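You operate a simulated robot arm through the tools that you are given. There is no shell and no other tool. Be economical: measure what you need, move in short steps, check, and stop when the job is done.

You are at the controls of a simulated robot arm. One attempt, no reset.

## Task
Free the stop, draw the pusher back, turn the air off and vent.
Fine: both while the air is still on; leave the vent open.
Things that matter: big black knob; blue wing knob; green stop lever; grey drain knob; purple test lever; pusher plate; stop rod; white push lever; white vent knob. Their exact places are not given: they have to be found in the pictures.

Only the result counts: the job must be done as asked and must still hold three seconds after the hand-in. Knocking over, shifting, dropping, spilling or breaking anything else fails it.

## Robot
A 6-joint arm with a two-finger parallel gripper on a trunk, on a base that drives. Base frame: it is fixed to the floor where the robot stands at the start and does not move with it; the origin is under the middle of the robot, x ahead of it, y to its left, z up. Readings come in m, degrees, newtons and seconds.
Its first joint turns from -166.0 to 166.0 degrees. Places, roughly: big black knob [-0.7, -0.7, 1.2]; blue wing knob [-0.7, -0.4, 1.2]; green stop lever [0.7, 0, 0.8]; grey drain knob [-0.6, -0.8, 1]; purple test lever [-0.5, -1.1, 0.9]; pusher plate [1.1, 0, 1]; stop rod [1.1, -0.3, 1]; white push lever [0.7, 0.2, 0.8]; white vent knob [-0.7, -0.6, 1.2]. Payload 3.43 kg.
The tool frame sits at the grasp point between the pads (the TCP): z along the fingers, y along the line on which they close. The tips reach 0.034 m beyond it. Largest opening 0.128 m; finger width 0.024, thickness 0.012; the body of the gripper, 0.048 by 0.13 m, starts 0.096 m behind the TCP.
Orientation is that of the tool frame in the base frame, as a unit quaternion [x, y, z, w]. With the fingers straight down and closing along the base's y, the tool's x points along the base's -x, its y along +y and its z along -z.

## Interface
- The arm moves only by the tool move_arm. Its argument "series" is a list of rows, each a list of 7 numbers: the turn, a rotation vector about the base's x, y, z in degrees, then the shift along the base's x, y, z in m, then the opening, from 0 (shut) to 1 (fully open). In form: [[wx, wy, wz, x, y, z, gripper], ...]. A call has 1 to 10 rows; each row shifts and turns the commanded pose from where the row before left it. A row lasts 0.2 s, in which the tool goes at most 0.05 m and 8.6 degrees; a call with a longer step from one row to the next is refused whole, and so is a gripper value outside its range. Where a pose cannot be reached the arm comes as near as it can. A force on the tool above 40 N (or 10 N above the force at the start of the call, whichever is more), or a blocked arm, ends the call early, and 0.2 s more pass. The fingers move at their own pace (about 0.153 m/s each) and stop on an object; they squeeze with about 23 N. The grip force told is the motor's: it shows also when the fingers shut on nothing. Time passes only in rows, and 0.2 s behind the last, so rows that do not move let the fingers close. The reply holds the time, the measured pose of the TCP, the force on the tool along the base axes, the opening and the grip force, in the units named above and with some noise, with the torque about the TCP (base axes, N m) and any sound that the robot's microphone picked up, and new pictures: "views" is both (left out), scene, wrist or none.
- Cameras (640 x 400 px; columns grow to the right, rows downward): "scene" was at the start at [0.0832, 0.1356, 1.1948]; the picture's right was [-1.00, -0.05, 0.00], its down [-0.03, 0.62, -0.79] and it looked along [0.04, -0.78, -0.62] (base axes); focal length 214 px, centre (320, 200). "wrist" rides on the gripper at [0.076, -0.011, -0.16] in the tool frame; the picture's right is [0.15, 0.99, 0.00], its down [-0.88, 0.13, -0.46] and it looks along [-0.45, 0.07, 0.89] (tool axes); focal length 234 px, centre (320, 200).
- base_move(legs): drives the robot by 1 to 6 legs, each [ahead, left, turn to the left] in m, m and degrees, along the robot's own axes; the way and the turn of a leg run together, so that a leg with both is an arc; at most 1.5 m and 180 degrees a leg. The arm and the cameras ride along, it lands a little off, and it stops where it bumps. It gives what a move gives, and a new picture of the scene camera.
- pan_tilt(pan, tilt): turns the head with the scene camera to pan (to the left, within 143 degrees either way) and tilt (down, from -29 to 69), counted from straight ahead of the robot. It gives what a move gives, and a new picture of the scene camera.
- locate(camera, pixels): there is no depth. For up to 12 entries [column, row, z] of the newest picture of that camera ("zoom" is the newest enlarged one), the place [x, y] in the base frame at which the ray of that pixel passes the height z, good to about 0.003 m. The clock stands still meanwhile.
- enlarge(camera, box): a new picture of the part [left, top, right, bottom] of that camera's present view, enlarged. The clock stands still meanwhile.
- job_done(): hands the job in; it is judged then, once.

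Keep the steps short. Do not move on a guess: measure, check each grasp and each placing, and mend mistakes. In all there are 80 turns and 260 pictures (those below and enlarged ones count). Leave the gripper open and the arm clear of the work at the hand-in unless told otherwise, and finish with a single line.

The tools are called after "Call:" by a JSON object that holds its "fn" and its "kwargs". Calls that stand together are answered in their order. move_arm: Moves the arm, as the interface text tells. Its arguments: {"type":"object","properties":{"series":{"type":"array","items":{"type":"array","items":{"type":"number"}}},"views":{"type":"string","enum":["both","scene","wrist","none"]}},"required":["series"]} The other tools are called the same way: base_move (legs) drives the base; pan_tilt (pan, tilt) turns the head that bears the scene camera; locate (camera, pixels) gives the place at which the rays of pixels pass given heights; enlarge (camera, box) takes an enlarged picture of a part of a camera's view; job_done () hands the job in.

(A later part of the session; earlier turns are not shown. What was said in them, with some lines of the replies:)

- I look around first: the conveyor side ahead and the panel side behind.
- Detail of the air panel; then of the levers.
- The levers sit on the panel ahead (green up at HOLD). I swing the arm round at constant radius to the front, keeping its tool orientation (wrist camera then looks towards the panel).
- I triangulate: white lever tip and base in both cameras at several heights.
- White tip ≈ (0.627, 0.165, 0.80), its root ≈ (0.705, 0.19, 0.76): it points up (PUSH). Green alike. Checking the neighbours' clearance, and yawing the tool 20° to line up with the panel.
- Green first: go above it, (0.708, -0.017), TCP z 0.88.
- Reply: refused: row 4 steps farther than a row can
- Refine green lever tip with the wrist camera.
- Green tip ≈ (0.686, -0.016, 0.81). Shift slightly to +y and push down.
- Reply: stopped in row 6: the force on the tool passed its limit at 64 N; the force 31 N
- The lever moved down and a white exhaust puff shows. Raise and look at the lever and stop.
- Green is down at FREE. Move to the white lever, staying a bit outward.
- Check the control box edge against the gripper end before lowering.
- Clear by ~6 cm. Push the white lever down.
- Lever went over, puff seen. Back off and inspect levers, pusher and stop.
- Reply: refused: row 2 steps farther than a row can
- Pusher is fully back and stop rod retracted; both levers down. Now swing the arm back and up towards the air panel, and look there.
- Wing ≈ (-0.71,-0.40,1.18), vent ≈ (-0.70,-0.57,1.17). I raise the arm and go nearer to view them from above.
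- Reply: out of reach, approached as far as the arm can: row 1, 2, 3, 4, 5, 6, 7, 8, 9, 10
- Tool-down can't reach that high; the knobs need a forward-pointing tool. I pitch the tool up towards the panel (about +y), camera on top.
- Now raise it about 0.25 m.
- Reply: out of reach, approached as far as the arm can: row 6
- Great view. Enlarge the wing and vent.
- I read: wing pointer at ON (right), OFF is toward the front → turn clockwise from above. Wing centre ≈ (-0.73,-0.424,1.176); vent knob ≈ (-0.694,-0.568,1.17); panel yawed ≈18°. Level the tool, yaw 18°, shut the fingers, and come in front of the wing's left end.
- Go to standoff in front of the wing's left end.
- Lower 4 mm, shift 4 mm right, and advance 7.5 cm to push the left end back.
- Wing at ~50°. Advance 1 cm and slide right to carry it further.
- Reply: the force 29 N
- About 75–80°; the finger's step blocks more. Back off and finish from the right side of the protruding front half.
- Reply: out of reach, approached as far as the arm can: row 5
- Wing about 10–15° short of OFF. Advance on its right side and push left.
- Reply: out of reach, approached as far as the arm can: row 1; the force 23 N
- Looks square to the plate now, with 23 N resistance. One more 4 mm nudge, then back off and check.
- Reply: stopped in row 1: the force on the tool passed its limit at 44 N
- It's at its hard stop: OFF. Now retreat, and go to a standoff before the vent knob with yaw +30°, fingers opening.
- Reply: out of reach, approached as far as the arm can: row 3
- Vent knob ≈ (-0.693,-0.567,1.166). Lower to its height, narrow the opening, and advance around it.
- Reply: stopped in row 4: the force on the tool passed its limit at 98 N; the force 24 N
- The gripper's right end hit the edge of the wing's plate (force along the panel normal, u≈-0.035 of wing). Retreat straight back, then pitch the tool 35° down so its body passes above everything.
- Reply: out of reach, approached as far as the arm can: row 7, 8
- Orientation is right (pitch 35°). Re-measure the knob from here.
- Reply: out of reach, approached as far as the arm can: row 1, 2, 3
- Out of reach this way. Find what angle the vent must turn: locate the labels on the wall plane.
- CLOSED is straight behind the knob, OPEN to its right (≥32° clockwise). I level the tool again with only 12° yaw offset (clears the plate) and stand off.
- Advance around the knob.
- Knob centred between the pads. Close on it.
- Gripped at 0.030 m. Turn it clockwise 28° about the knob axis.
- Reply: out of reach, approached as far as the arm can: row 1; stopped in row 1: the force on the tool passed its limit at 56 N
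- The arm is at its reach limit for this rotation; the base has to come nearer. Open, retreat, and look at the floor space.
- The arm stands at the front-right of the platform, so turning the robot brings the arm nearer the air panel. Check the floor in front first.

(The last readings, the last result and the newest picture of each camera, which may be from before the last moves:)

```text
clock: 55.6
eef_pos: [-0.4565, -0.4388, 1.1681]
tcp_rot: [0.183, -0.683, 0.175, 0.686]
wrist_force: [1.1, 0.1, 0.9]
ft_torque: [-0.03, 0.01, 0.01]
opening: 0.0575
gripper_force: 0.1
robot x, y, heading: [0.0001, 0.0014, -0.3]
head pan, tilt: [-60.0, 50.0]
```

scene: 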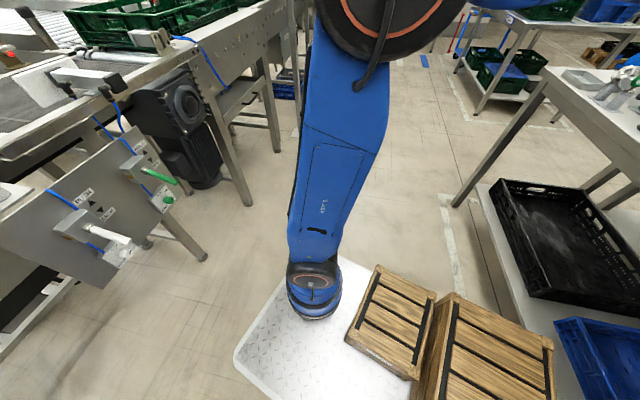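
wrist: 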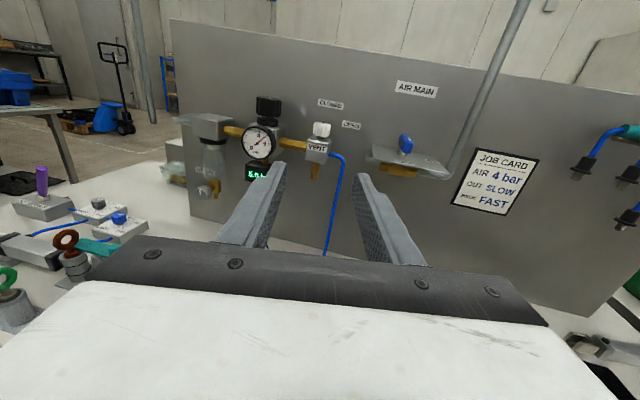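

Call:
{"fn": "locate", "kwargs": {"camera": "scene", "pixels": [[205, 258, 0], [250, 205, 0], [455, 205, 0], [237, 362, 0.1], [345, 258, 0.1], [315, 305, 0.2], [435, 292, 0.3], [315, 318, 0.12], [555, 340, 0.35]]}}

```text
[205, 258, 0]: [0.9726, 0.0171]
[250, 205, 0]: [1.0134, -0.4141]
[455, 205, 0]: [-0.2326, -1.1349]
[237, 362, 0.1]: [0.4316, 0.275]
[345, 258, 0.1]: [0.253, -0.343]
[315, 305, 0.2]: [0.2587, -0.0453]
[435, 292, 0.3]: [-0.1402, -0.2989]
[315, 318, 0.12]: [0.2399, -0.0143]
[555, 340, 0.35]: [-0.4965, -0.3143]
```

Floor is free. Drive 0.11 m ahead, then turn right 90° in two legs.

Call:
{"fn": "base_move", "kwargs": {"legs": [[0.11, 0, 0]]}}

Call:
{"fn": "base_move", "kwargs": {"legs": [[0, 0, -45]]}}

```text
clock: 56.8
eef_pos: [-0.3443, -0.44, 1.1689]
tcp_rot: [0.183, -0.683, 0.174, 0.686]
wrist_force: [1.5, -1.3, -0.6]
ft_torque: [0.0, -0.02, -0.02]
opening: 0.058
gripper_force: 0.1
robot x, y, heading: [0.108, -0.0043, 0.0]
head pan, tilt: [-60.0, 50.0]
```

scene: 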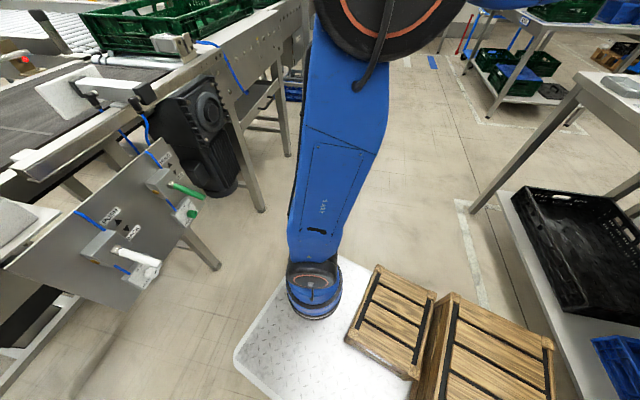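

```text
clock: 59.2
eef_pos: [-0.5216, 0.0143, 1.1682]
tcp_rot: [0.094, 0.7, 0.102, -0.7]
wrist_force: [-0.8, 0.1, 0.6]
ft_torque: [0.02, 0.01, 0.0]
opening: 0.0575
gripper_force: 0.0
robot x, y, heading: [0.1156, -0.0006, -45.2]
head pan, tilt: [-60.0, 50.0]
```

scene: 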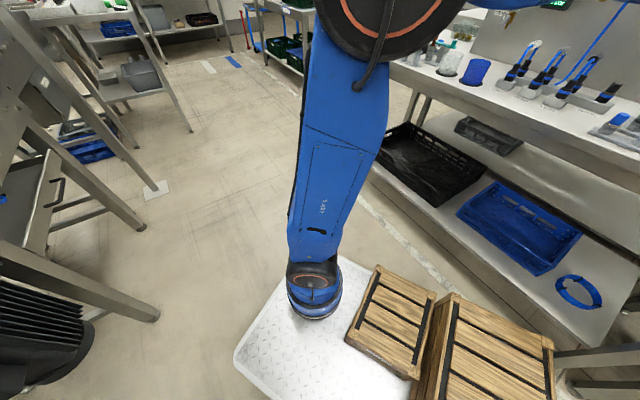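

Call:
{"fn": "base_move", "kwargs": {"legs": [[0, 0, -45]]}}

Call:
{"fn": "base_move", "kwargs": {"legs": [[0.05, 0.0, -8]]}}

Call:
{"fn": "pan_tilt", "kwargs": {"pan": -75, "tilt": 30}}

```text
clock: 61.8
eef_pos: [-0.3172, 0.4658, 1.1677]
tcp_rot: [0.361, 0.607, 0.369, -0.604]
wrist_force: [0.1, 0.0, 0.4]
ft_torque: [0.02, 0.02, -0.02]
opening: 0.0577
gripper_force: 0.0
robot x, y, heading: [0.1106, -0.0013, -91.4]
head pan, tilt: [-60.0, 50.0]
```

scene: 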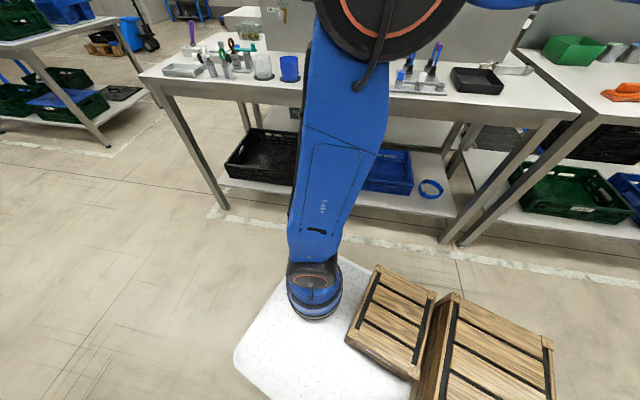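

```text
clock: 62.8
eef_pos: [-0.252, 0.472, 1.1683]
tcp_rot: [0.402, 0.581, 0.41, -0.577]
wrist_force: [0.7, -0.5, -0.6]
ft_torque: [0.0, -0.01, 0.06]
opening: 0.0575
gripper_force: 0.0
robot x, y, heading: [0.1066, -0.053, -99.5]
head pan, tilt: [-60.0, 50.0]
```

scene: 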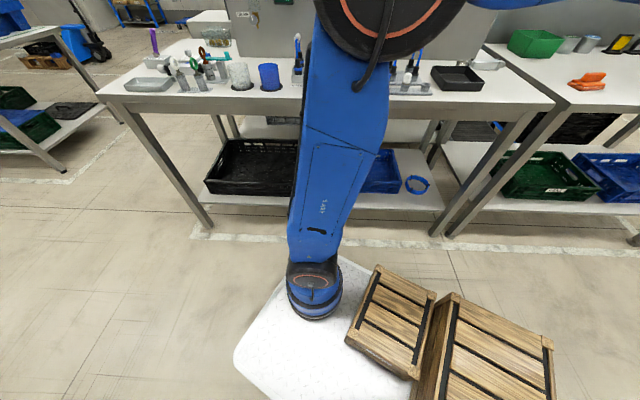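

```text
clock: 63.6
eef_pos: [-0.2521, 0.472, 1.1677]
tcp_rot: [0.403, 0.581, 0.41, -0.576]
wrist_force: [-0.3, -0.6, -0.3]
ft_torque: [0.01, -0.01, 0.01]
opening: 0.0576
gripper_force: 0.1
robot x, y, heading: [0.1074, -0.0522, -99.4]
head pan, tilt: [-75.0, 30.0]
```

scene: 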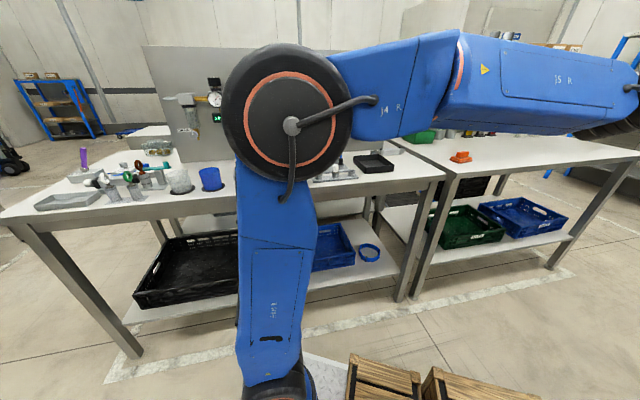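

Good: V is now ≈0.80 m from the arm axis, straight out. Pull the arm in a bit and swing it round to the panel.

Call:
{"fn": "move_arm", "kwargs": {"series": [[0, 0, 0, 0.0175, -0.0425, 0, 0.45], [0, 0, 0, 0.0175, -0.0425, 0, 0.45], [0, 0, 0, 0.0175, -0.0425, 0, 0.45], [0, 0, 0, 0.0175, -0.0425, 0, 0.45], [0, 0, 0, 0.0175, -0.0425, 0, 0.45]], "views": "none"}}

Call:
{"fn": "move_arm", "kwargs": {"series": [[0, 0, 6, -0.0441, -0.0203, 0, 0.45], [0, 0, 6, -0.0423, -0.0237, 0, 0.45], [0, 0, 6, -0.0403, -0.0271, 0, 0.45], [0, 0, 6, -0.038, -0.0302, 0, 0.45], [0, 0, 6, -0.0354, -0.0331, 0, 0.45], [0, 0, 6, -0.0326, -0.0359, 0, 0.45], [0, 0, 6, -0.0297, -0.0384, 0, 0.45], [0, 0, 6, -0.0265, -0.0406, 0, 0.45], [0, 0, 6, -0.0231, -0.0426, 0, 0.45], [0, 0, 6, -0.0196, -0.0443, 0, 0.45]], "views": "both"}}

```text
clock: 64.8
eef_pos: [-0.166, 0.2605, 1.1654]
tcp_rot: [0.404, 0.58, 0.411, -0.575]
wrist_force: [0.0, 0.1, -0.6]
ft_torque: [0.04, -0.01, 0.04]
opening: 0.0575
gripper_force: 0.0
robot x, y, heading: [0.106, -0.0522, -99.6]
head pan, tilt: [-75.0, 30.0]
```

```text
clock: 67.0
eef_pos: [-0.4979, -0.0778, 1.1687]
tcp_rot: [-0.058, -0.704, -0.066, 0.704]
wrist_force: [-0.2, 0.1, 0.7]
ft_torque: [0.02, -0.02, -0.01]
opening: 0.0578
gripper_force: 0.0
robot x, y, heading: [0.1075, -0.0492, -99.5]
head pan, tilt: [-75.0, 30.0]
```

scene: 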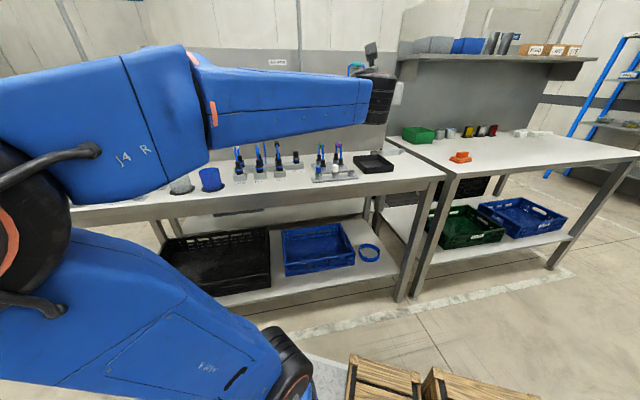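
wrist: 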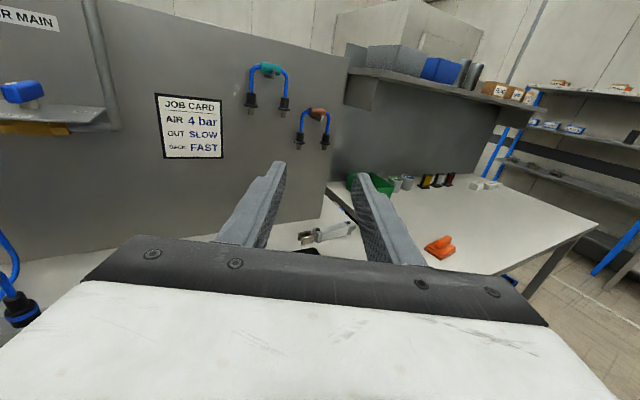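

Call:
{"fn": "move_arm", "kwargs": {"series": [[0, 0, 6, -0.016, -0.0458, 0.005, 0.45], [0, 0, 6, -0.0123, -0.0469, 0.005, 0.45], [0, 0, 6, -0.0085, -0.0477, 0.005, 0.45], [0, 0, 6, -0.0046, -0.0483, 0.005, 0.45], [0, 0, 6, -0.0008, -0.0485, 0.005, 0.45], [0, 0, 6, 0.0031, -0.0484, 0.005, 0.45], [0, 0, 7, 0.007, -0.048, 0.005, 0.45], [0, 0, 7, 0.0108, -0.0473, 0.005, 0.45]], "views": "none"}}

Call:
{"fn": "move_arm", "kwargs": {"series": [[5.2, -4.68, 0, 0, 0, 0.01, 0.45], [5.2, -4.68, 0, 0, 0, 0.01, 0.45], [5.2, -4.68, 0, 0, 0, 0.01, 0.45], [5.2, -4.68, 0, 0, 0, 0, 0.45], [5.2, -4.68, 0, 0, 0, 0, 0.45]], "views": "wrist"}}

Call:
{"fn": "pan_tilt", "kwargs": {"pan": -50, "tilt": 12}}

```text
clock: 68.8
eef_pos: [-0.5197, -0.4585, 1.2086]
tcp_rot: [0.245, -0.663, 0.237, 0.666]
wrist_force: [0.0, -1.5, -0.3]
ft_torque: [-0.03, -0.02, 0.0]
opening: 0.0576
gripper_force: 0.1
robot x, y, heading: [0.1063, -0.0524, -99.6]
head pan, tilt: [-75.0, 30.0]
```

```text
clock: 70.0
eef_pos: [-0.5177, -0.4581, 1.2392]
tcp_rot: [-0.334, 0.819, -0.126, -0.448]
wrist_force: [0.9, -1.2, 1.0]
ft_torque: [0.0, 0.03, 0.0]
opening: 0.0577
gripper_force: 0.1
robot x, y, heading: [0.1048, -0.052, -99.4]
head pan, tilt: [-75.0, 30.0]
```

wrist: 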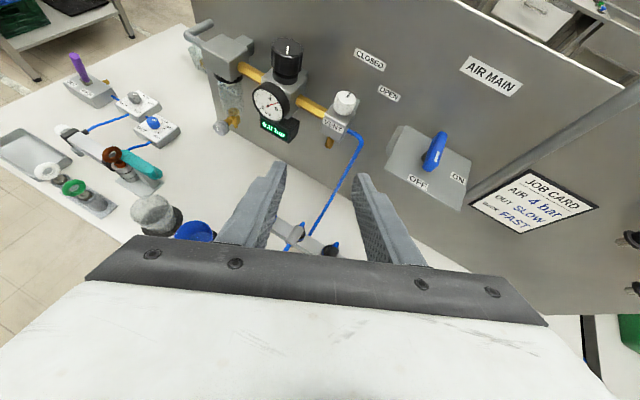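

```text
clock: 70.9
eef_pos: [-0.5182, -0.458, 1.2389]
tcp_rot: [-0.335, 0.819, -0.126, -0.448]
wrist_force: [-0.7, 0.2, 0.0]
ft_torque: [-0.03, -0.02, 0.02]
opening: 0.0578
gripper_force: 0.0
robot x, y, heading: [0.105, -0.0514, -99.8]
head pan, tilt: [-50.0, 12.0]
```

scene: 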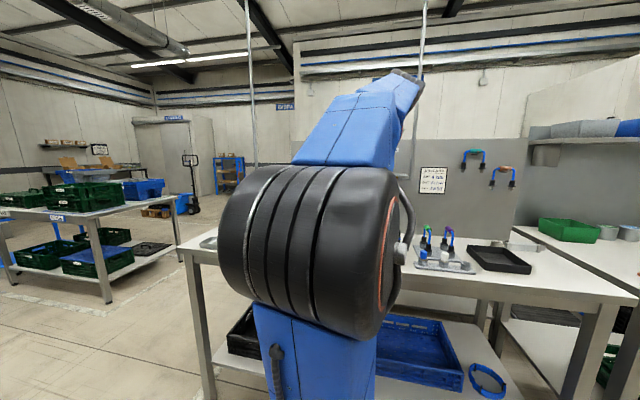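

Re-measure the knob; correct 6° roll and yaw 8° more.

Call:
{"fn": "move_arm", "kwargs": {"series": [[-4.2, -3.3, -3.7, 0, 0, 0, 0.45], [0, 0, 8, 0, 0, 0, 0.45]], "views": "wrist"}}

Call:
{"fn": "enlarge", "kwargs": {"camera": "wrist", "box": [240, 60, 440, 185]}}

```text
clock: 71.5
eef_pos: [-0.5168, -0.4583, 1.239]
tcp_rot: [-0.346, 0.814, -0.184, -0.429]
wrist_force: [0.2, 0.1, 0.1]
ft_torque: [0.01, 0.02, 0.01]
opening: 0.0577
gripper_force: 0.1
robot x, y, heading: [0.1068, -0.049, -99.4]
head pan, tilt: [-50.0, 12.0]
```

wrist: 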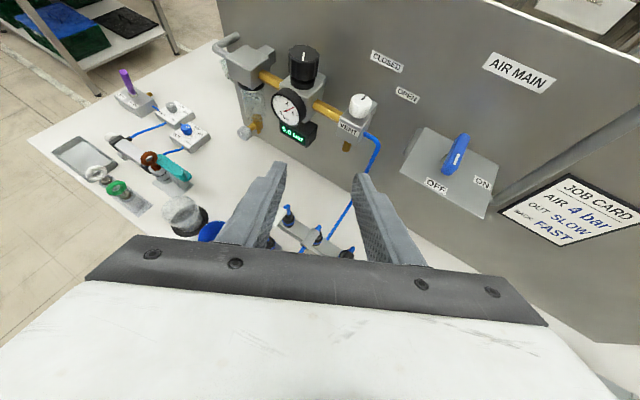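

```text
3.20 times, centred on (340, 122) of wrist
```

zoom: 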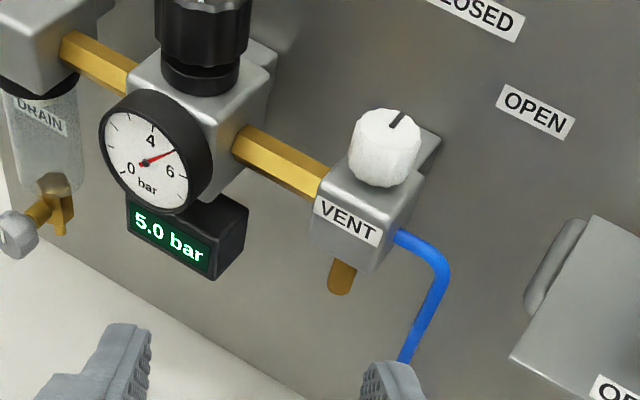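

Call:
{"fn": "locate", "kwargs": {"camera": "wrist", "pixels": [[360, 106, 1.165], [360, 106, 1.17], [363, 96, 1.182], [454, 154, 1.18]]}}

```text
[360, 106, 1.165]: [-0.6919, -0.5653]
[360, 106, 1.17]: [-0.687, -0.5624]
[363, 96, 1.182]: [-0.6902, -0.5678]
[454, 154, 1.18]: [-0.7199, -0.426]
```

Knob confirmed at (-0.691,-0.566,1.165). Approach to pre-grasp.

Call:
{"fn": "move_arm", "kwargs": {"series": [[0, 0, 0, -0.044, -0.0213, -0.0077, 0.45], [0, 0, 0, -0.044, -0.0213, -0.0077, 0.45], [0, 0, 0, -0.044, -0.0213, -0.0077, 0.45]], "views": "wrist"}}

Call:
{"fn": "enlarge", "kwargs": {"camera": "wrist", "box": [220, 90, 420, 215]}}

```text
clock: 72.3
eef_pos: [-0.6474, -0.5214, 1.2155]
tcp_rot: [-0.346, 0.814, -0.182, -0.429]
wrist_force: [1.5, 1.0, 1.4]
ft_torque: [0.03, 0.01, -0.03]
opening: 0.0577
gripper_force: 0.1
robot x, y, heading: [0.1054, -0.0501, -99.5]
head pan, tilt: [-50.0, 12.0]
```

wrist: 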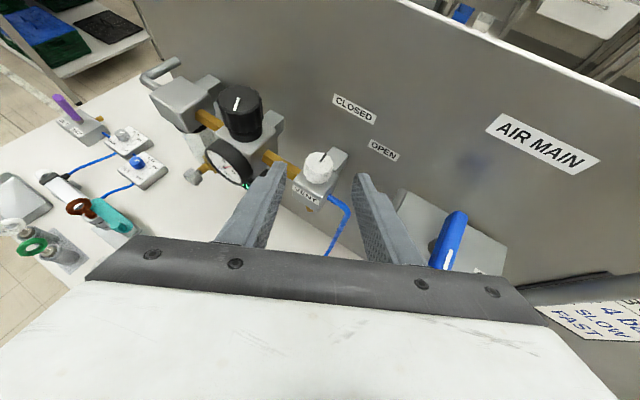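

```text
3.20 times, centred on (320, 152) of wrist
```

zoom: 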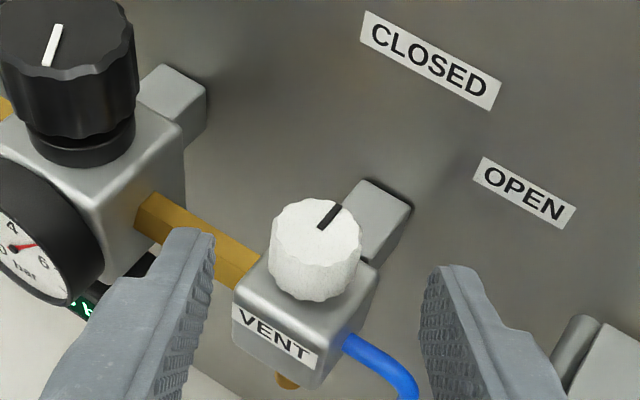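

Centred. Advance and grip.

Call:
{"fn": "move_arm", "kwargs": {"series": [[0, 0, 0, -0.0178, -0.0181, -0.0168, 0.45], [0, 0, 0, -0.0178, -0.0181, -0.0167, 0.45]], "views": "wrist"}}

Call:
{"fn": "enlarge", "kwargs": {"camera": "wrist", "box": [220, 90, 420, 215]}}

```text
clock: 72.9
eef_pos: [-0.6847, -0.5586, 1.181]
tcp_rot: [-0.345, 0.815, -0.182, -0.428]
wrist_force: [-0.3, -0.5, 0.7]
ft_torque: [0.03, 0.01, -0.04]
opening: 0.0575
gripper_force: 0.1
robot x, y, heading: [0.1077, -0.0499, -99.5]
head pan, tilt: [-50.0, 12.0]
```

wrist: 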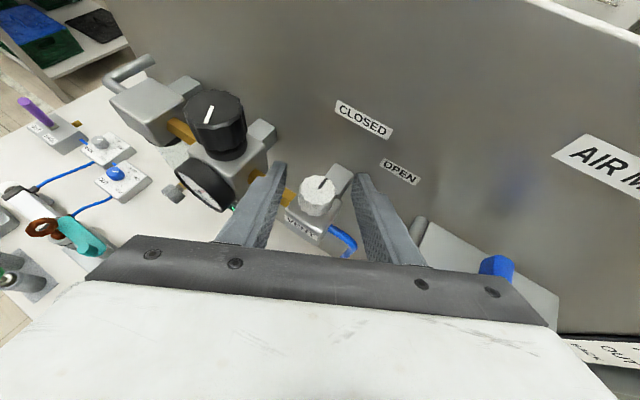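

```text
3.20 times, centred on (320, 152) of wrist
```

zoom: 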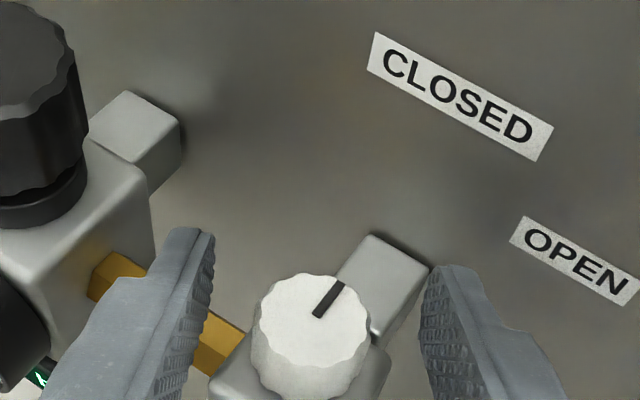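

Call:
{"fn": "move_arm", "kwargs": {"series": [[0, 0, 0, 0, 0, 0, 0.2], [0, 0, 0, 0, 0, 0, 0], [0, 0, 0, 0, 0, 0, 0]], "views": "none"}}

Call:
{"fn": "move_arm", "kwargs": {"series": [[0, 0, -7, 0.0008, -0.0009, 0, 0], [0, 0, -7, 0.0007, -0.0009, 0, 0], [0, 0, -7, 0.0006, -0.0011, 0, 0]], "views": "wrist"}}

Call:
{"fn": "enlarge", "kwargs": {"camera": "wrist", "box": [180, 90, 420, 240]}}

```text
clock: 73.7
eef_pos: [-0.6862, -0.5602, 1.1812]
tcp_rot: [-0.346, 0.815, -0.182, -0.428]
wrist_force: [12.9, -13.0, -5.5]
ft_torque: [-0.26, -0.12, 0.12]
opening: 0.0292
gripper_force: 45.2
robot x, y, heading: [0.1051, -0.0521, -99.2]
head pan, tilt: [-50.0, 12.0]
```

```text
clock: 74.4
eef_pos: [-0.6831, -0.5614, 1.1815]
tcp_rot: [-0.237, 0.851, -0.132, -0.45]
wrist_force: [0.4, -15.3, -2.3]
ft_torque: [0.13, 0.05, 0.09]
opening: 0.0298
gripper_force: 45.5
out of reach, approached as far as the arm can: row 3
robot x, y, heading: [0.1074, -0.053, -99.0]
head pan, tilt: [-50.0, 12.0]
stopped in row 3: the force on the tool passed its limit at 64 N (the readings are from after the stop); the commanded pose is now the measured one
```

wrist: 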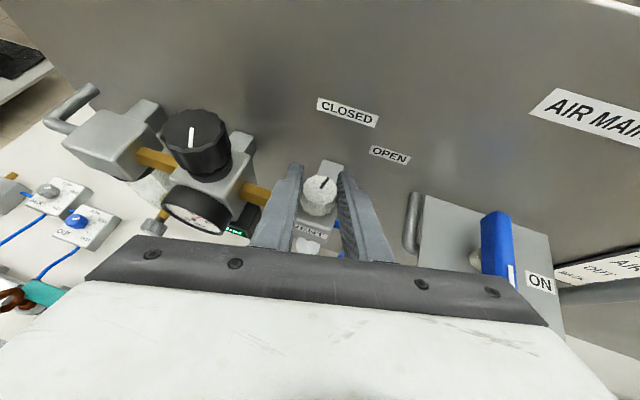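

```text
2.67 times, centred on (300, 165) of wrist
```

zoom: 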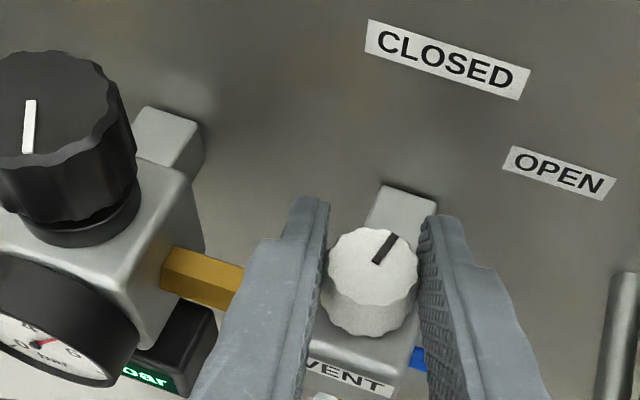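

The knob turned ~15° and an exhaust puff appears under VENT. Continue in small steps.

Call:
{"fn": "move_arm", "kwargs": {"series": [[0, 0, 0, 0, 0, 0, 0], [0, 0, -4, 0.0003, -0.0006, 0, 0], [0, 0, -4, 0.0003, -0.0006, 0, 0], [0, 0, -4, 0.0003, -0.0006, 0, 0]], "views": "wrist"}}

Call:
{"fn": "enlarge", "kwargs": {"camera": "wrist", "box": [140, 120, 380, 270]}}

```text
clock: 74.9
eef_pos: [-0.6844, -0.5603, 1.1813]
tcp_rot: [-0.231, 0.851, -0.133, -0.452]
wrist_force: [-1.4, -12.6, -2.4]
ft_torque: [-0.1, 0.54, 0.07]
opening: 0.0297
gripper_force: 44.3
out of reach, approached as far as the arm can: row 2
robot x, y, heading: [0.1082, -0.0509, -99.4]
head pan, tilt: [-50.0, 12.0]
stopped in row 2: the force on the tool passed its limit at 67 N (the readings are from after the stop); the commanded pose is now the measured one
```

wrist: 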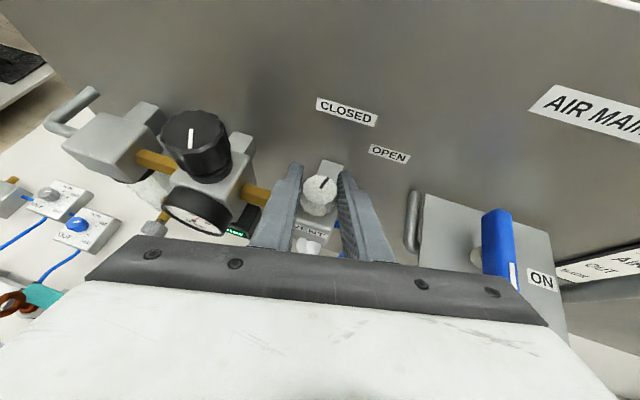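

```text
2.67 times, centred on (260, 195) of wrist
```

zoom: 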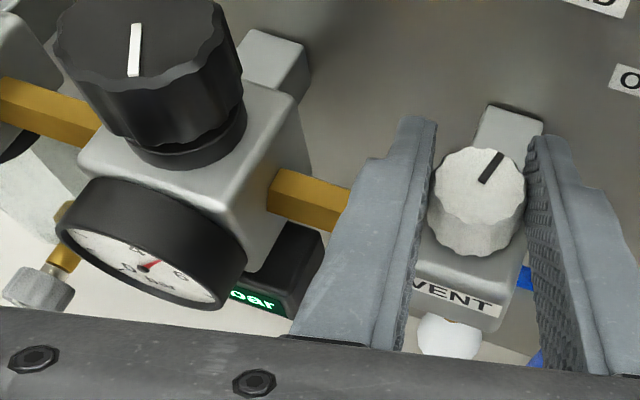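

Release to let it vent, and check gauge and free motion.

Call:
{"fn": "move_arm", "kwargs": {"series": [[0, 0, 0, 0, 0, 0, 0.45], [0, 0, 0, 0, 0, 0, 0.45], [0, 0, 0, 0.0352, 0.0219, 0.0282, 0.45], [0, 0, 0, 0.0352, 0.0219, 0.0282, 0.45], [0, 0, 0, 0.02, 0.012, 0.01, 0.45], [0, 0, 0, 0, 0, 0, 0.45]], "views": "wrist"}}

Call:
{"fn": "enlarge", "kwargs": {"camera": "wrist", "box": [180, 50, 420, 200]}}

```text
refused: row 3 steps farther than a row can; nothing moved
```

```text
2.67 times, centred on (300, 125) of wrist
```

zoom: 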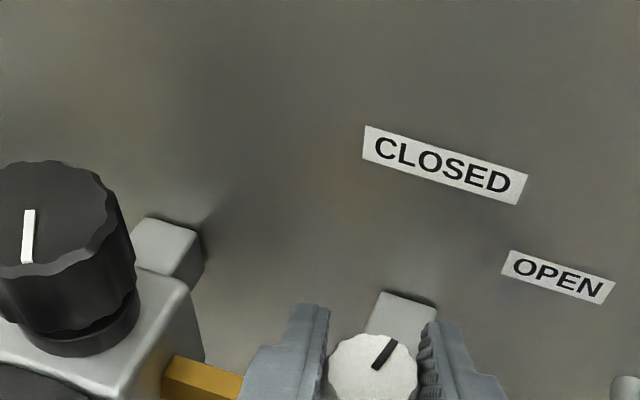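

Call:
{"fn": "move_arm", "kwargs": {"series": [[0, 0, 0, 0, 0, 0, 0.45], [0, 0, 0, 0, 0, 0, 0.45], [0, 0, 0, 0.032, 0.02, 0.0256, 0.45], [0, 0, 0, 0.032, 0.02, 0.0256, 0.45], [0, 0, 0, 0.02, 0.012, 0.01, 0.45], [0, 0, 0, 0, 0, 0, 0.45]], "views": "wrist"}}

Call:
{"fn": "enlarge", "kwargs": {"camera": "wrist", "box": [180, 30, 420, 180]}}

```text
clock: 76.3
eef_pos: [-0.5986, -0.508, 1.2439]
tcp_rot: [-0.23, 0.852, -0.132, -0.452]
wrist_force: [0.2, 0.9, 0.0]
ft_torque: [0.0, -0.01, -0.03]
opening: 0.0578
gripper_force: 0.1
robot x, y, heading: [0.1024, -0.0532, -99.2]
head pan, tilt: [-50.0, 12.0]
```

wrist: 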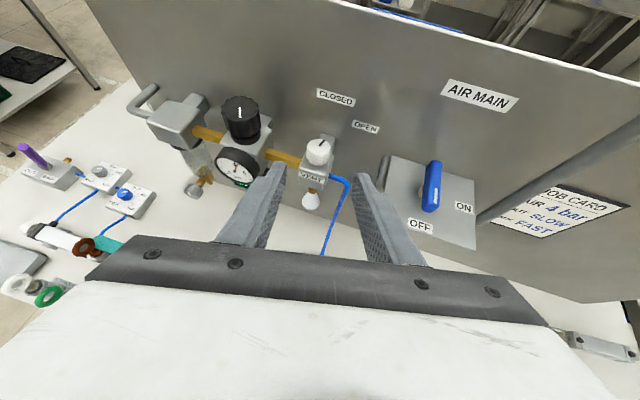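

```text
2.67 times, centred on (300, 105) of wrist
```

zoom: 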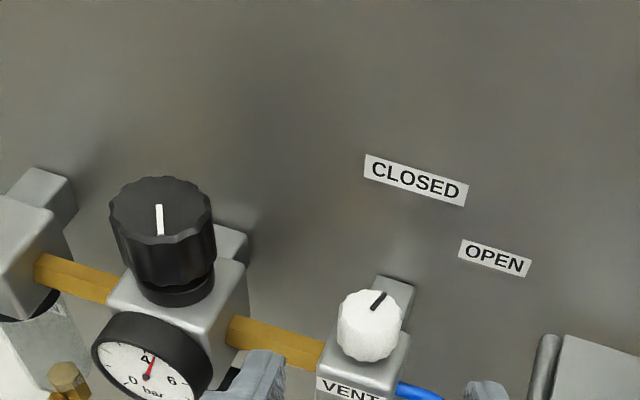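

Pressure is falling (needle ≈4). The vent isn't fully open yet. Test whether the tool can yaw freely here.

Call:
{"fn": "move_arm", "kwargs": {"series": [[0, 0, -7, 0, 0, 0, 0.45], [0, 0, -7, 0, 0, 0, 0.45], [0, 0, -7, 0, 0, 0, 0.45], [0, 0, -7, 0, 0, 0, 0.45]], "views": "wrist"}}

Call:
{"fn": "enlarge", "kwargs": {"camera": "wrist", "box": [180, 30, 420, 180]}}

```text
clock: 77.3
eef_pos: [-0.6018, -0.4984, 1.2418]
tcp_rot: [-0.207, 0.856, -0.123, -0.457]
wrist_force: [-0.3, -0.3, -0.1]
ft_torque: [0.0, 0.0, -0.02]
opening: 0.0581
gripper_force: 0.0
out of reach, approached as far as the arm can: row 1, 2, 3, 4
robot x, y, heading: [0.1048, -0.0519, -99.3]
head pan, tilt: [-50.0, 12.0]
```

wrist: 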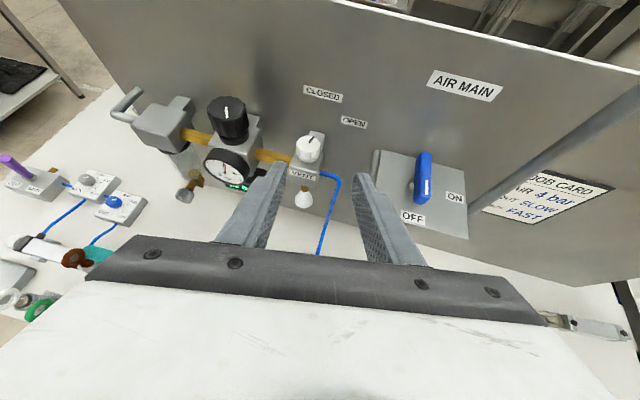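

```text
2.67 times, centred on (300, 105) of wrist
```

zoom: 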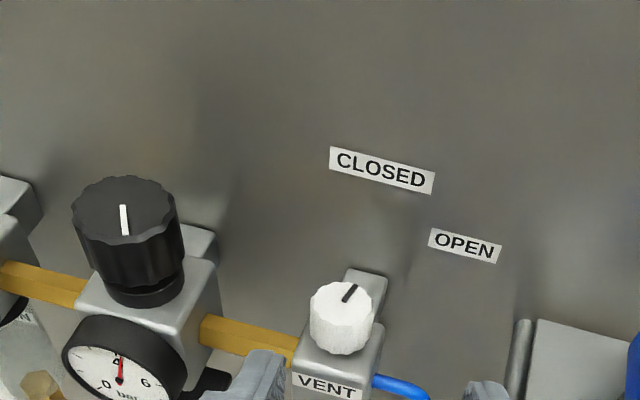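

The wrist is at a joint limit for lower yaw, so I'll ratchet: regrip with a larger starting yaw (~φ=55°) and turn back to ~12°.

Call:
{"fn": "move_arm", "kwargs": {"series": [[0, 0, 7.3, -0.0115, 0, -0.003, 0.45], [0, 0, 7.3, -0.0115, 0, -0.003, 0.45], [0, 0, 7.3, -0.0115, 0, -0.003, 0.45], [0, 0, 7.3, -0.0115, 0, -0.003, 0.45], [0, 0, 7.3, -0.0115, 0, -0.003, 0.45], [0, 0, 7.3, -0.0115, -0.002, -0.003, 0.45]], "views": "wrist"}}

Call:
{"fn": "enlarge", "kwargs": {"camera": "wrist", "box": [200, 80, 440, 230]}}

```text
clock: 78.7
eef_pos: [-0.6698, -0.5009, 1.2242]
tcp_rot: [-0.513, 0.716, -0.285, -0.379]
wrist_force: [0.6, 0.3, 0.9]
ft_torque: [0.09, 0.06, -0.06]
opening: 0.0579
gripper_force: 0.0
robot x, y, heading: [0.1081, -0.0518, -99.5]
head pan, tilt: [-50.0, 12.0]
```

wrist: 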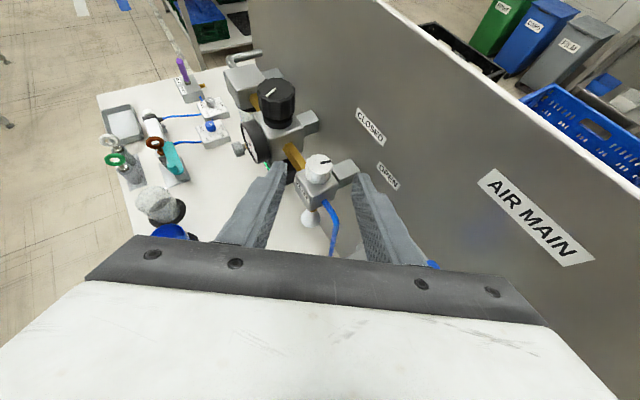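

```text
2.67 times, centred on (320, 155) of wrist
```

zoom: 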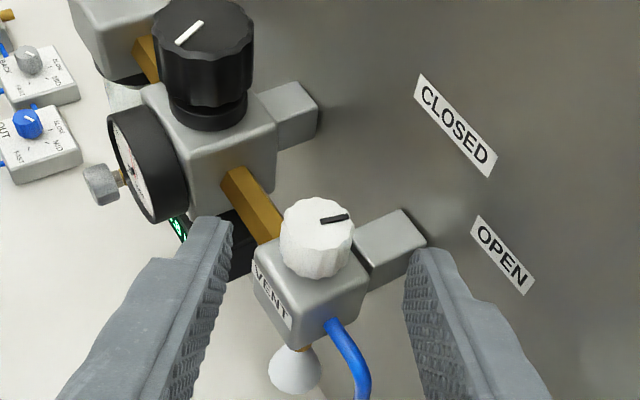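

Call:
{"fn": "move_arm", "kwargs": {"series": [[0, 0, 0, -0.0088, -0.0275, -0.0193, 0.45], [0, 0, 0, -0.0088, -0.0275, -0.0193, 0.4], [0, 0, 0, 0, 0, 0, 0], [0, 0, 0, 0, 0, 0, 0]], "views": "wrist"}}

Call:
{"fn": "enlarge", "kwargs": {"camera": "wrist", "box": [200, 80, 440, 230]}}

```text
clock: 79.7
eef_pos: [-0.6875, -0.5571, 1.184]
tcp_rot: [-0.512, 0.718, -0.285, -0.377]
wrist_force: [21.1, -1.8, -15.4]
ft_torque: [0.05, 0.27, 0.18]
opening: 0.0298
gripper_force: 45.2
robot x, y, heading: [0.1072, -0.0477, -99.5]
head pan, tilt: [-50.0, 12.0]
```

wrist: 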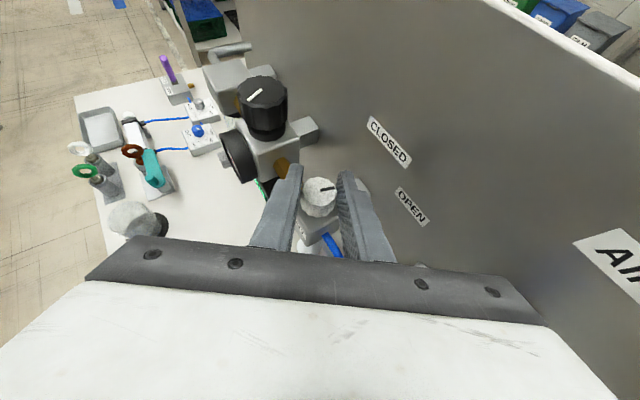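

```text
2.67 times, centred on (320, 155) of wrist
```

zoom: 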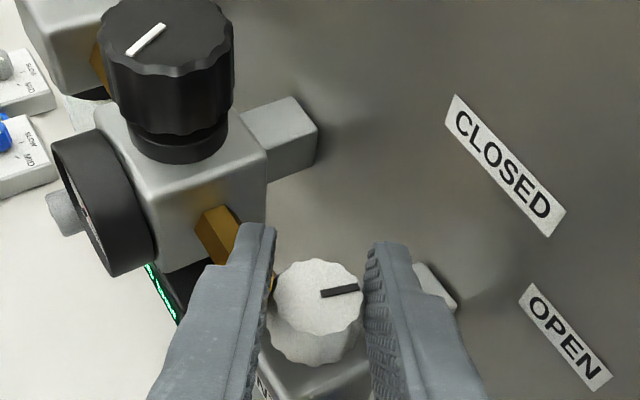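

Call:
{"fn": "move_arm", "kwargs": {"series": [[0, 0, -6, 0.0011, -0.0004, 0, 0], [0, 0, -6, 0.001, -0.0005, 0, 0], [0, 0, -6, 0.0009, -0.0005, 0, 0], [0, 0, -6, 0.0008, -0.0007, 0, 0], [0, 0, -6, 0.0008, -0.0008, 0, 0]], "views": "wrist"}}

Call:
{"fn": "enlarge", "kwargs": {"camera": "wrist", "box": [180, 80, 420, 230]}}

```text
clock: 80.9
eef_pos: [-0.6836, -0.5585, 1.1851]
tcp_rot: [-0.307, 0.826, -0.177, -0.439]
wrist_force: [-1.9, -16.9, -4.0]
ft_torque: [-0.03, 0.75, 0.05]
opening: 0.0299
gripper_force: 44.5
robot x, y, heading: [0.1035, -0.0495, -99.3]
head pan, tilt: [-50.0, 12.0]
```

wrist: 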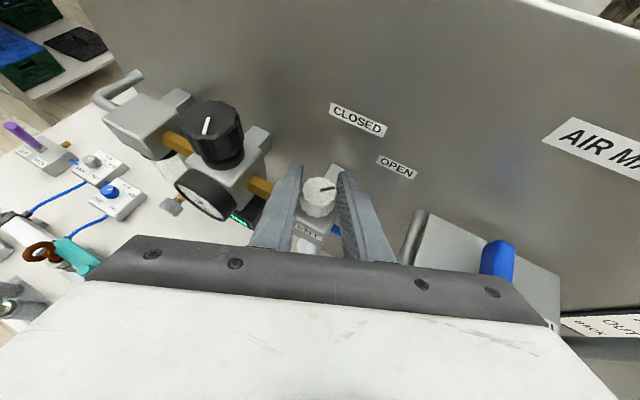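

```text
2.67 times, centred on (300, 155) of wrist
```

zoom: 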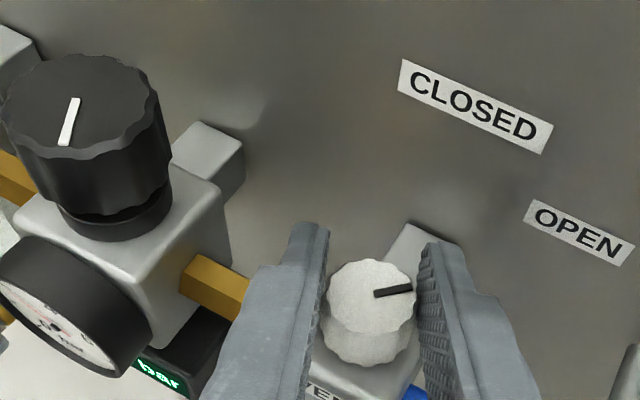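

Pointer ≈45° past CLOSED, still moving freely. Take the rest, then regrip for more until the stop.

Call:
{"fn": "move_arm", "kwargs": {"series": [[0, 0, -5, 0.0006, -0.0006, 0, 0], [0, 0, 0, 0, 0, 0, 0.45], [0, 0, 0, 0, 0, 0, 0.45], [0, 0, 0, 0.0235, 0.0195, 0.02, 0.45], [0, 0, 0, 0.0235, 0.0195, 0.02, 0.45], [0, 0, 0, 0, 0, 0, 0.45]], "views": "wrist"}}

Call:
{"fn": "enlarge", "kwargs": {"camera": "wrist", "box": [180, 50, 420, 200]}}

```text
clock: 82.3
eef_pos: [-0.6369, -0.5199, 1.2258]
tcp_rot: [-0.271, 0.839, -0.157, -0.445]
wrist_force: [-0.6, -0.2, 0.3]
ft_torque: [0.03, 0.0, 0.04]
opening: 0.0577
gripper_force: 0.2
robot x, y, heading: [0.1065, -0.0479, -99.4]
head pan, tilt: [-50.0, 12.0]
```

wrist: 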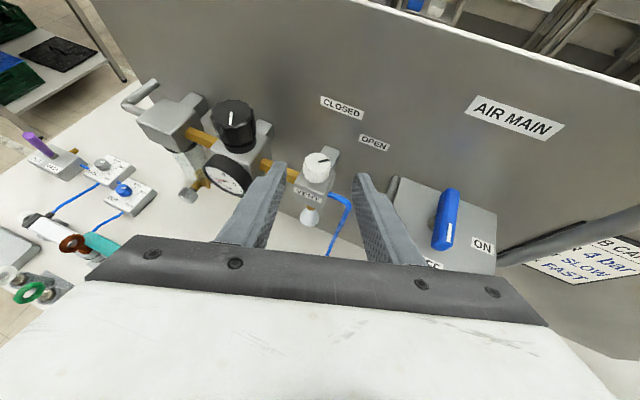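

```text
2.67 times, centred on (300, 125) of wrist
```

zoom: 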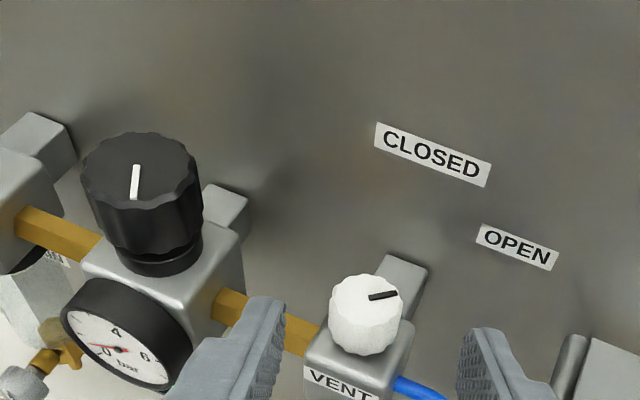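

Pressure nearly gone. One more ratchet to bring the knob to its stop.

Call:
{"fn": "move_arm", "kwargs": {"series": [[0, 0, 7, -0.0068, 0.004, -0.0005, 0.45], [0, 0, 7, -0.0068, 0.004, -0.0005, 0.45], [0, 0, 7, -0.0068, 0.004, -0.0005, 0.45], [0, 0, 7, -0.0068, 0.004, -0.0005, 0.45], [0, 0, 7, -0.0068, 0.004, -0.0005, 0.45]], "views": "wrist"}}

Call:
{"fn": "enlarge", "kwargs": {"camera": "wrist", "box": [200, 80, 440, 230]}}

```text
clock: 83.5
eef_pos: [-0.6693, -0.4987, 1.2238]
tcp_rot: [-0.512, 0.716, -0.285, -0.379]
wrist_force: [0.8, 0.9, 0.6]
ft_torque: [0.03, 0.03, -0.05]
opening: 0.0577
gripper_force: 0.0
robot x, y, heading: [0.1062, -0.0534, -99.4]
head pan, tilt: [-50.0, 12.0]
```

wrist: 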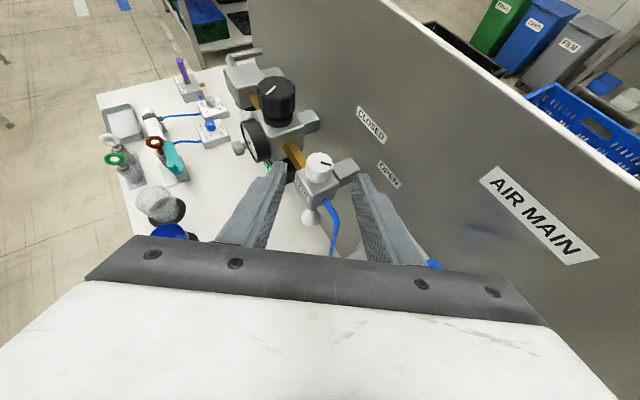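

```text
2.67 times, centred on (320, 155) of wrist
```

zoom: 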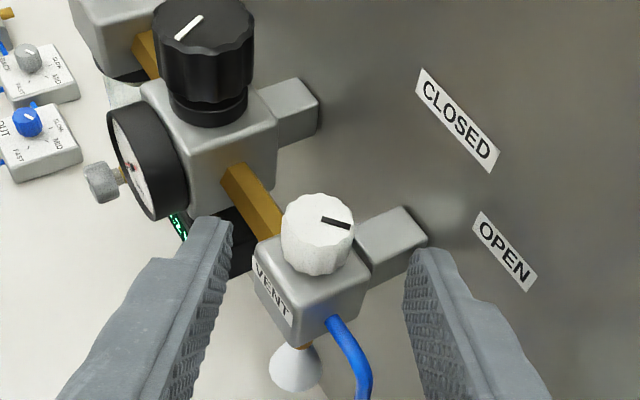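

The pointer now aims at/just past OPEN. Regrip and try a little further to feel for the stop.

Call:
{"fn": "move_arm", "kwargs": {"series": [[0, 0, 0, -0.009, -0.0285, -0.0195, 0.45], [0, 0, 0, -0.009, -0.0285, -0.0195, 0.4], [0, 0, 0, 0, 0, 0, 0], [0, 0, 0, 0, 0, 0, 0], [0, 0, -6, 0.0011, -0.0004, 0, 0], [0, 0, -6, 0.001, -0.0005, 0, 0], [0, 0, -6, 0.0009, -0.0005, 0, 0], [0, 0, -6, 0.0008, -0.0007, 0, 0], [0, 0, -6, 0.0008, -0.0008, 0, 0]], "views": "wrist"}}

Call:
{"fn": "enlarge", "kwargs": {"camera": "wrist", "box": [180, 80, 420, 230]}}

```text
clock: 85.5
eef_pos: [-0.6845, -0.5594, 1.1813]
tcp_rot: [-0.308, 0.826, -0.177, -0.437]
wrist_force: [2.5, 6.3, -22.7]
ft_torque: [0.3, 0.71, -0.06]
opening: 0.0297
gripper_force: 45.2
robot x, y, heading: [0.1043, -0.0522, -99.2]
head pan, tilt: [-50.0, 12.0]
```

wrist: 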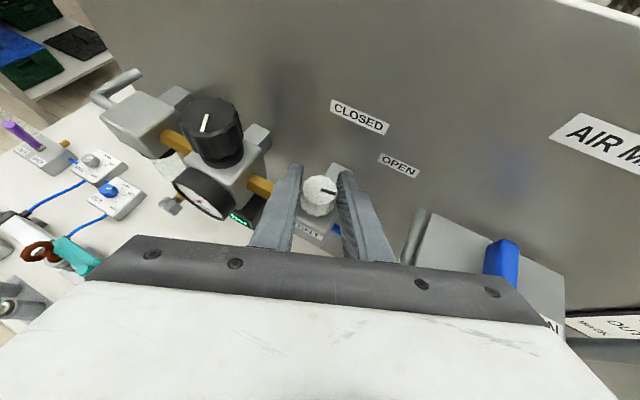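

```text
2.67 times, centred on (300, 155) of wrist
```

zoom: 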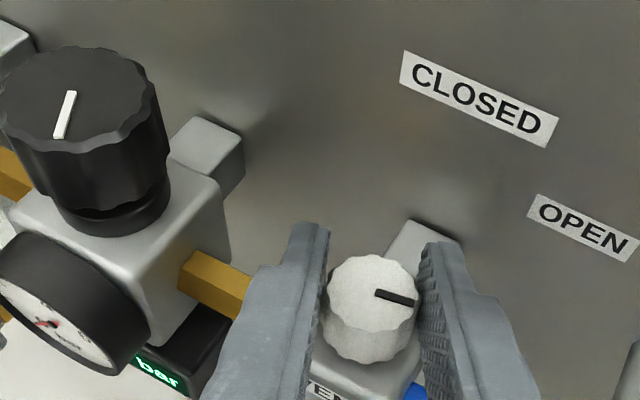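

The knob went ~18° further and then slipped in the grip: stop reached, puff ended. Release, retreat, and verify everything.

Call:
{"fn": "move_arm", "kwargs": {"series": [[0, 0, 0, 0, 0, 0, 0.45], [0, 0, 0, 0, 0, 0, 0.45], [0, 0, 0, 0.0245, 0.0215, 0.022, 0.45], [0, 0, 0, 0.0245, 0.0215, 0.022, 0.45], [0, 0, 0, 0.0245, 0.0215, 0.022, 0.6], [0, 0, 0, 0.03, 0.02, 0.0, 0.8], [0, 0, 0, 0.03, 0.02, 0, 1], [0, 0, 0, 0.03, 0.02, 0, 1]], "views": "wrist"}}

Call:
{"fn": "enlarge", "kwargs": {"camera": "wrist", "box": [190, 40, 430, 190]}}

```text
clock: 87.3
eef_pos: [-0.5223, -0.438, 1.2481]
tcp_rot: [-0.308, 0.826, -0.177, -0.437]
wrist_force: [-0.5, 0.1, 0.2]
ft_torque: [-0.02, -0.02, 0.07]
opening: 0.1279
gripper_force: 0.0
robot x, y, heading: [0.0987, -0.0531, -99.5]
head pan, tilt: [-50.0, 12.0]
```

wrist: 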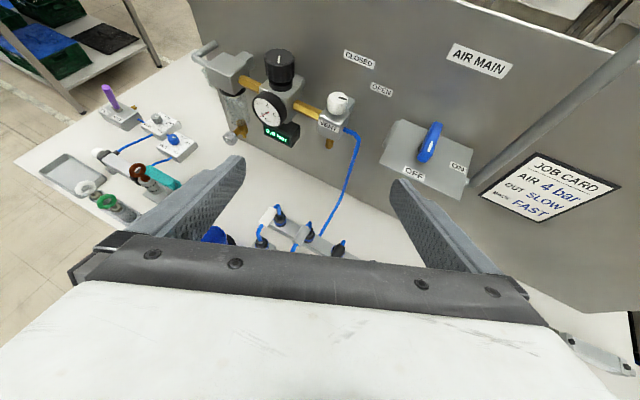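

```text
2.67 times, centred on (310, 115) of wrist
```

zoom: 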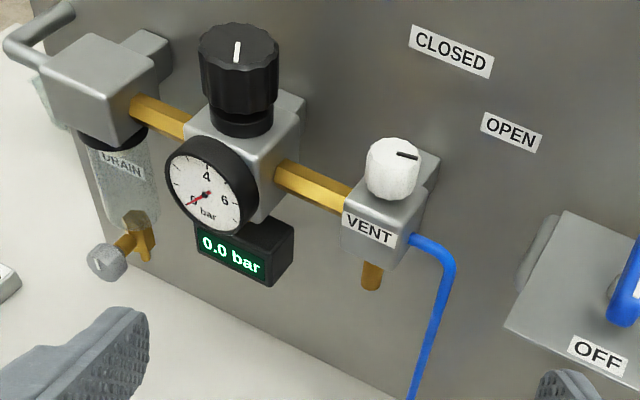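

0.0 bar, vent at OPEN, main at OFF. Last look at the pusher and stop.

Call:
{"fn": "pan_tilt", "kwargs": {"pan": 95, "tilt": 25}}

Call:
{"fn": "enlarge", "kwargs": {"camera": "scene", "box": [220, 100, 460, 250]}}

```text
clock: 89.6
eef_pos: [-0.5206, -0.4383, 1.2491]
tcp_rot: [-0.309, 0.826, -0.178, -0.438]
wrist_force: [-0.1, 0.2, 0.8]
ft_torque: [-0.01, 0.0, 0.01]
opening: 0.1279
gripper_force: 0.0
robot x, y, heading: [0.1079, -0.0512, -99.2]
head pan, tilt: [95.0, 25.0]
```

scene: 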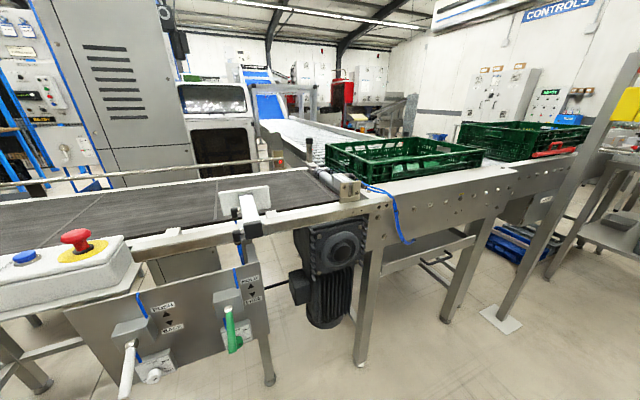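

```text
2.67 times, centred on (340, 175) of scene
```

zoom: 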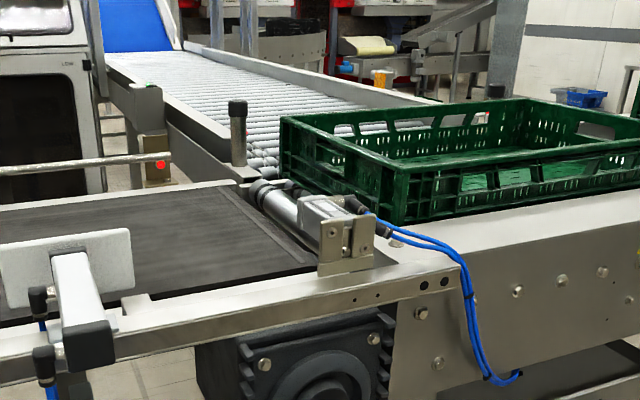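

Pusher and stop rod are retracted, both levers are down, the gripper is open and the arm is clear. Handing in.

Call:
{"fn": "job_done", "kwargs": {}}

```text
The job is handed in.
```

The stop is free and the pusher is back, both done with the air still on; the air main is off, the vent is left open, the gauge reads 0.0 bar, and the one incident was the gripper bumping the edge of the air-main plate (98 N) with no damage seen.
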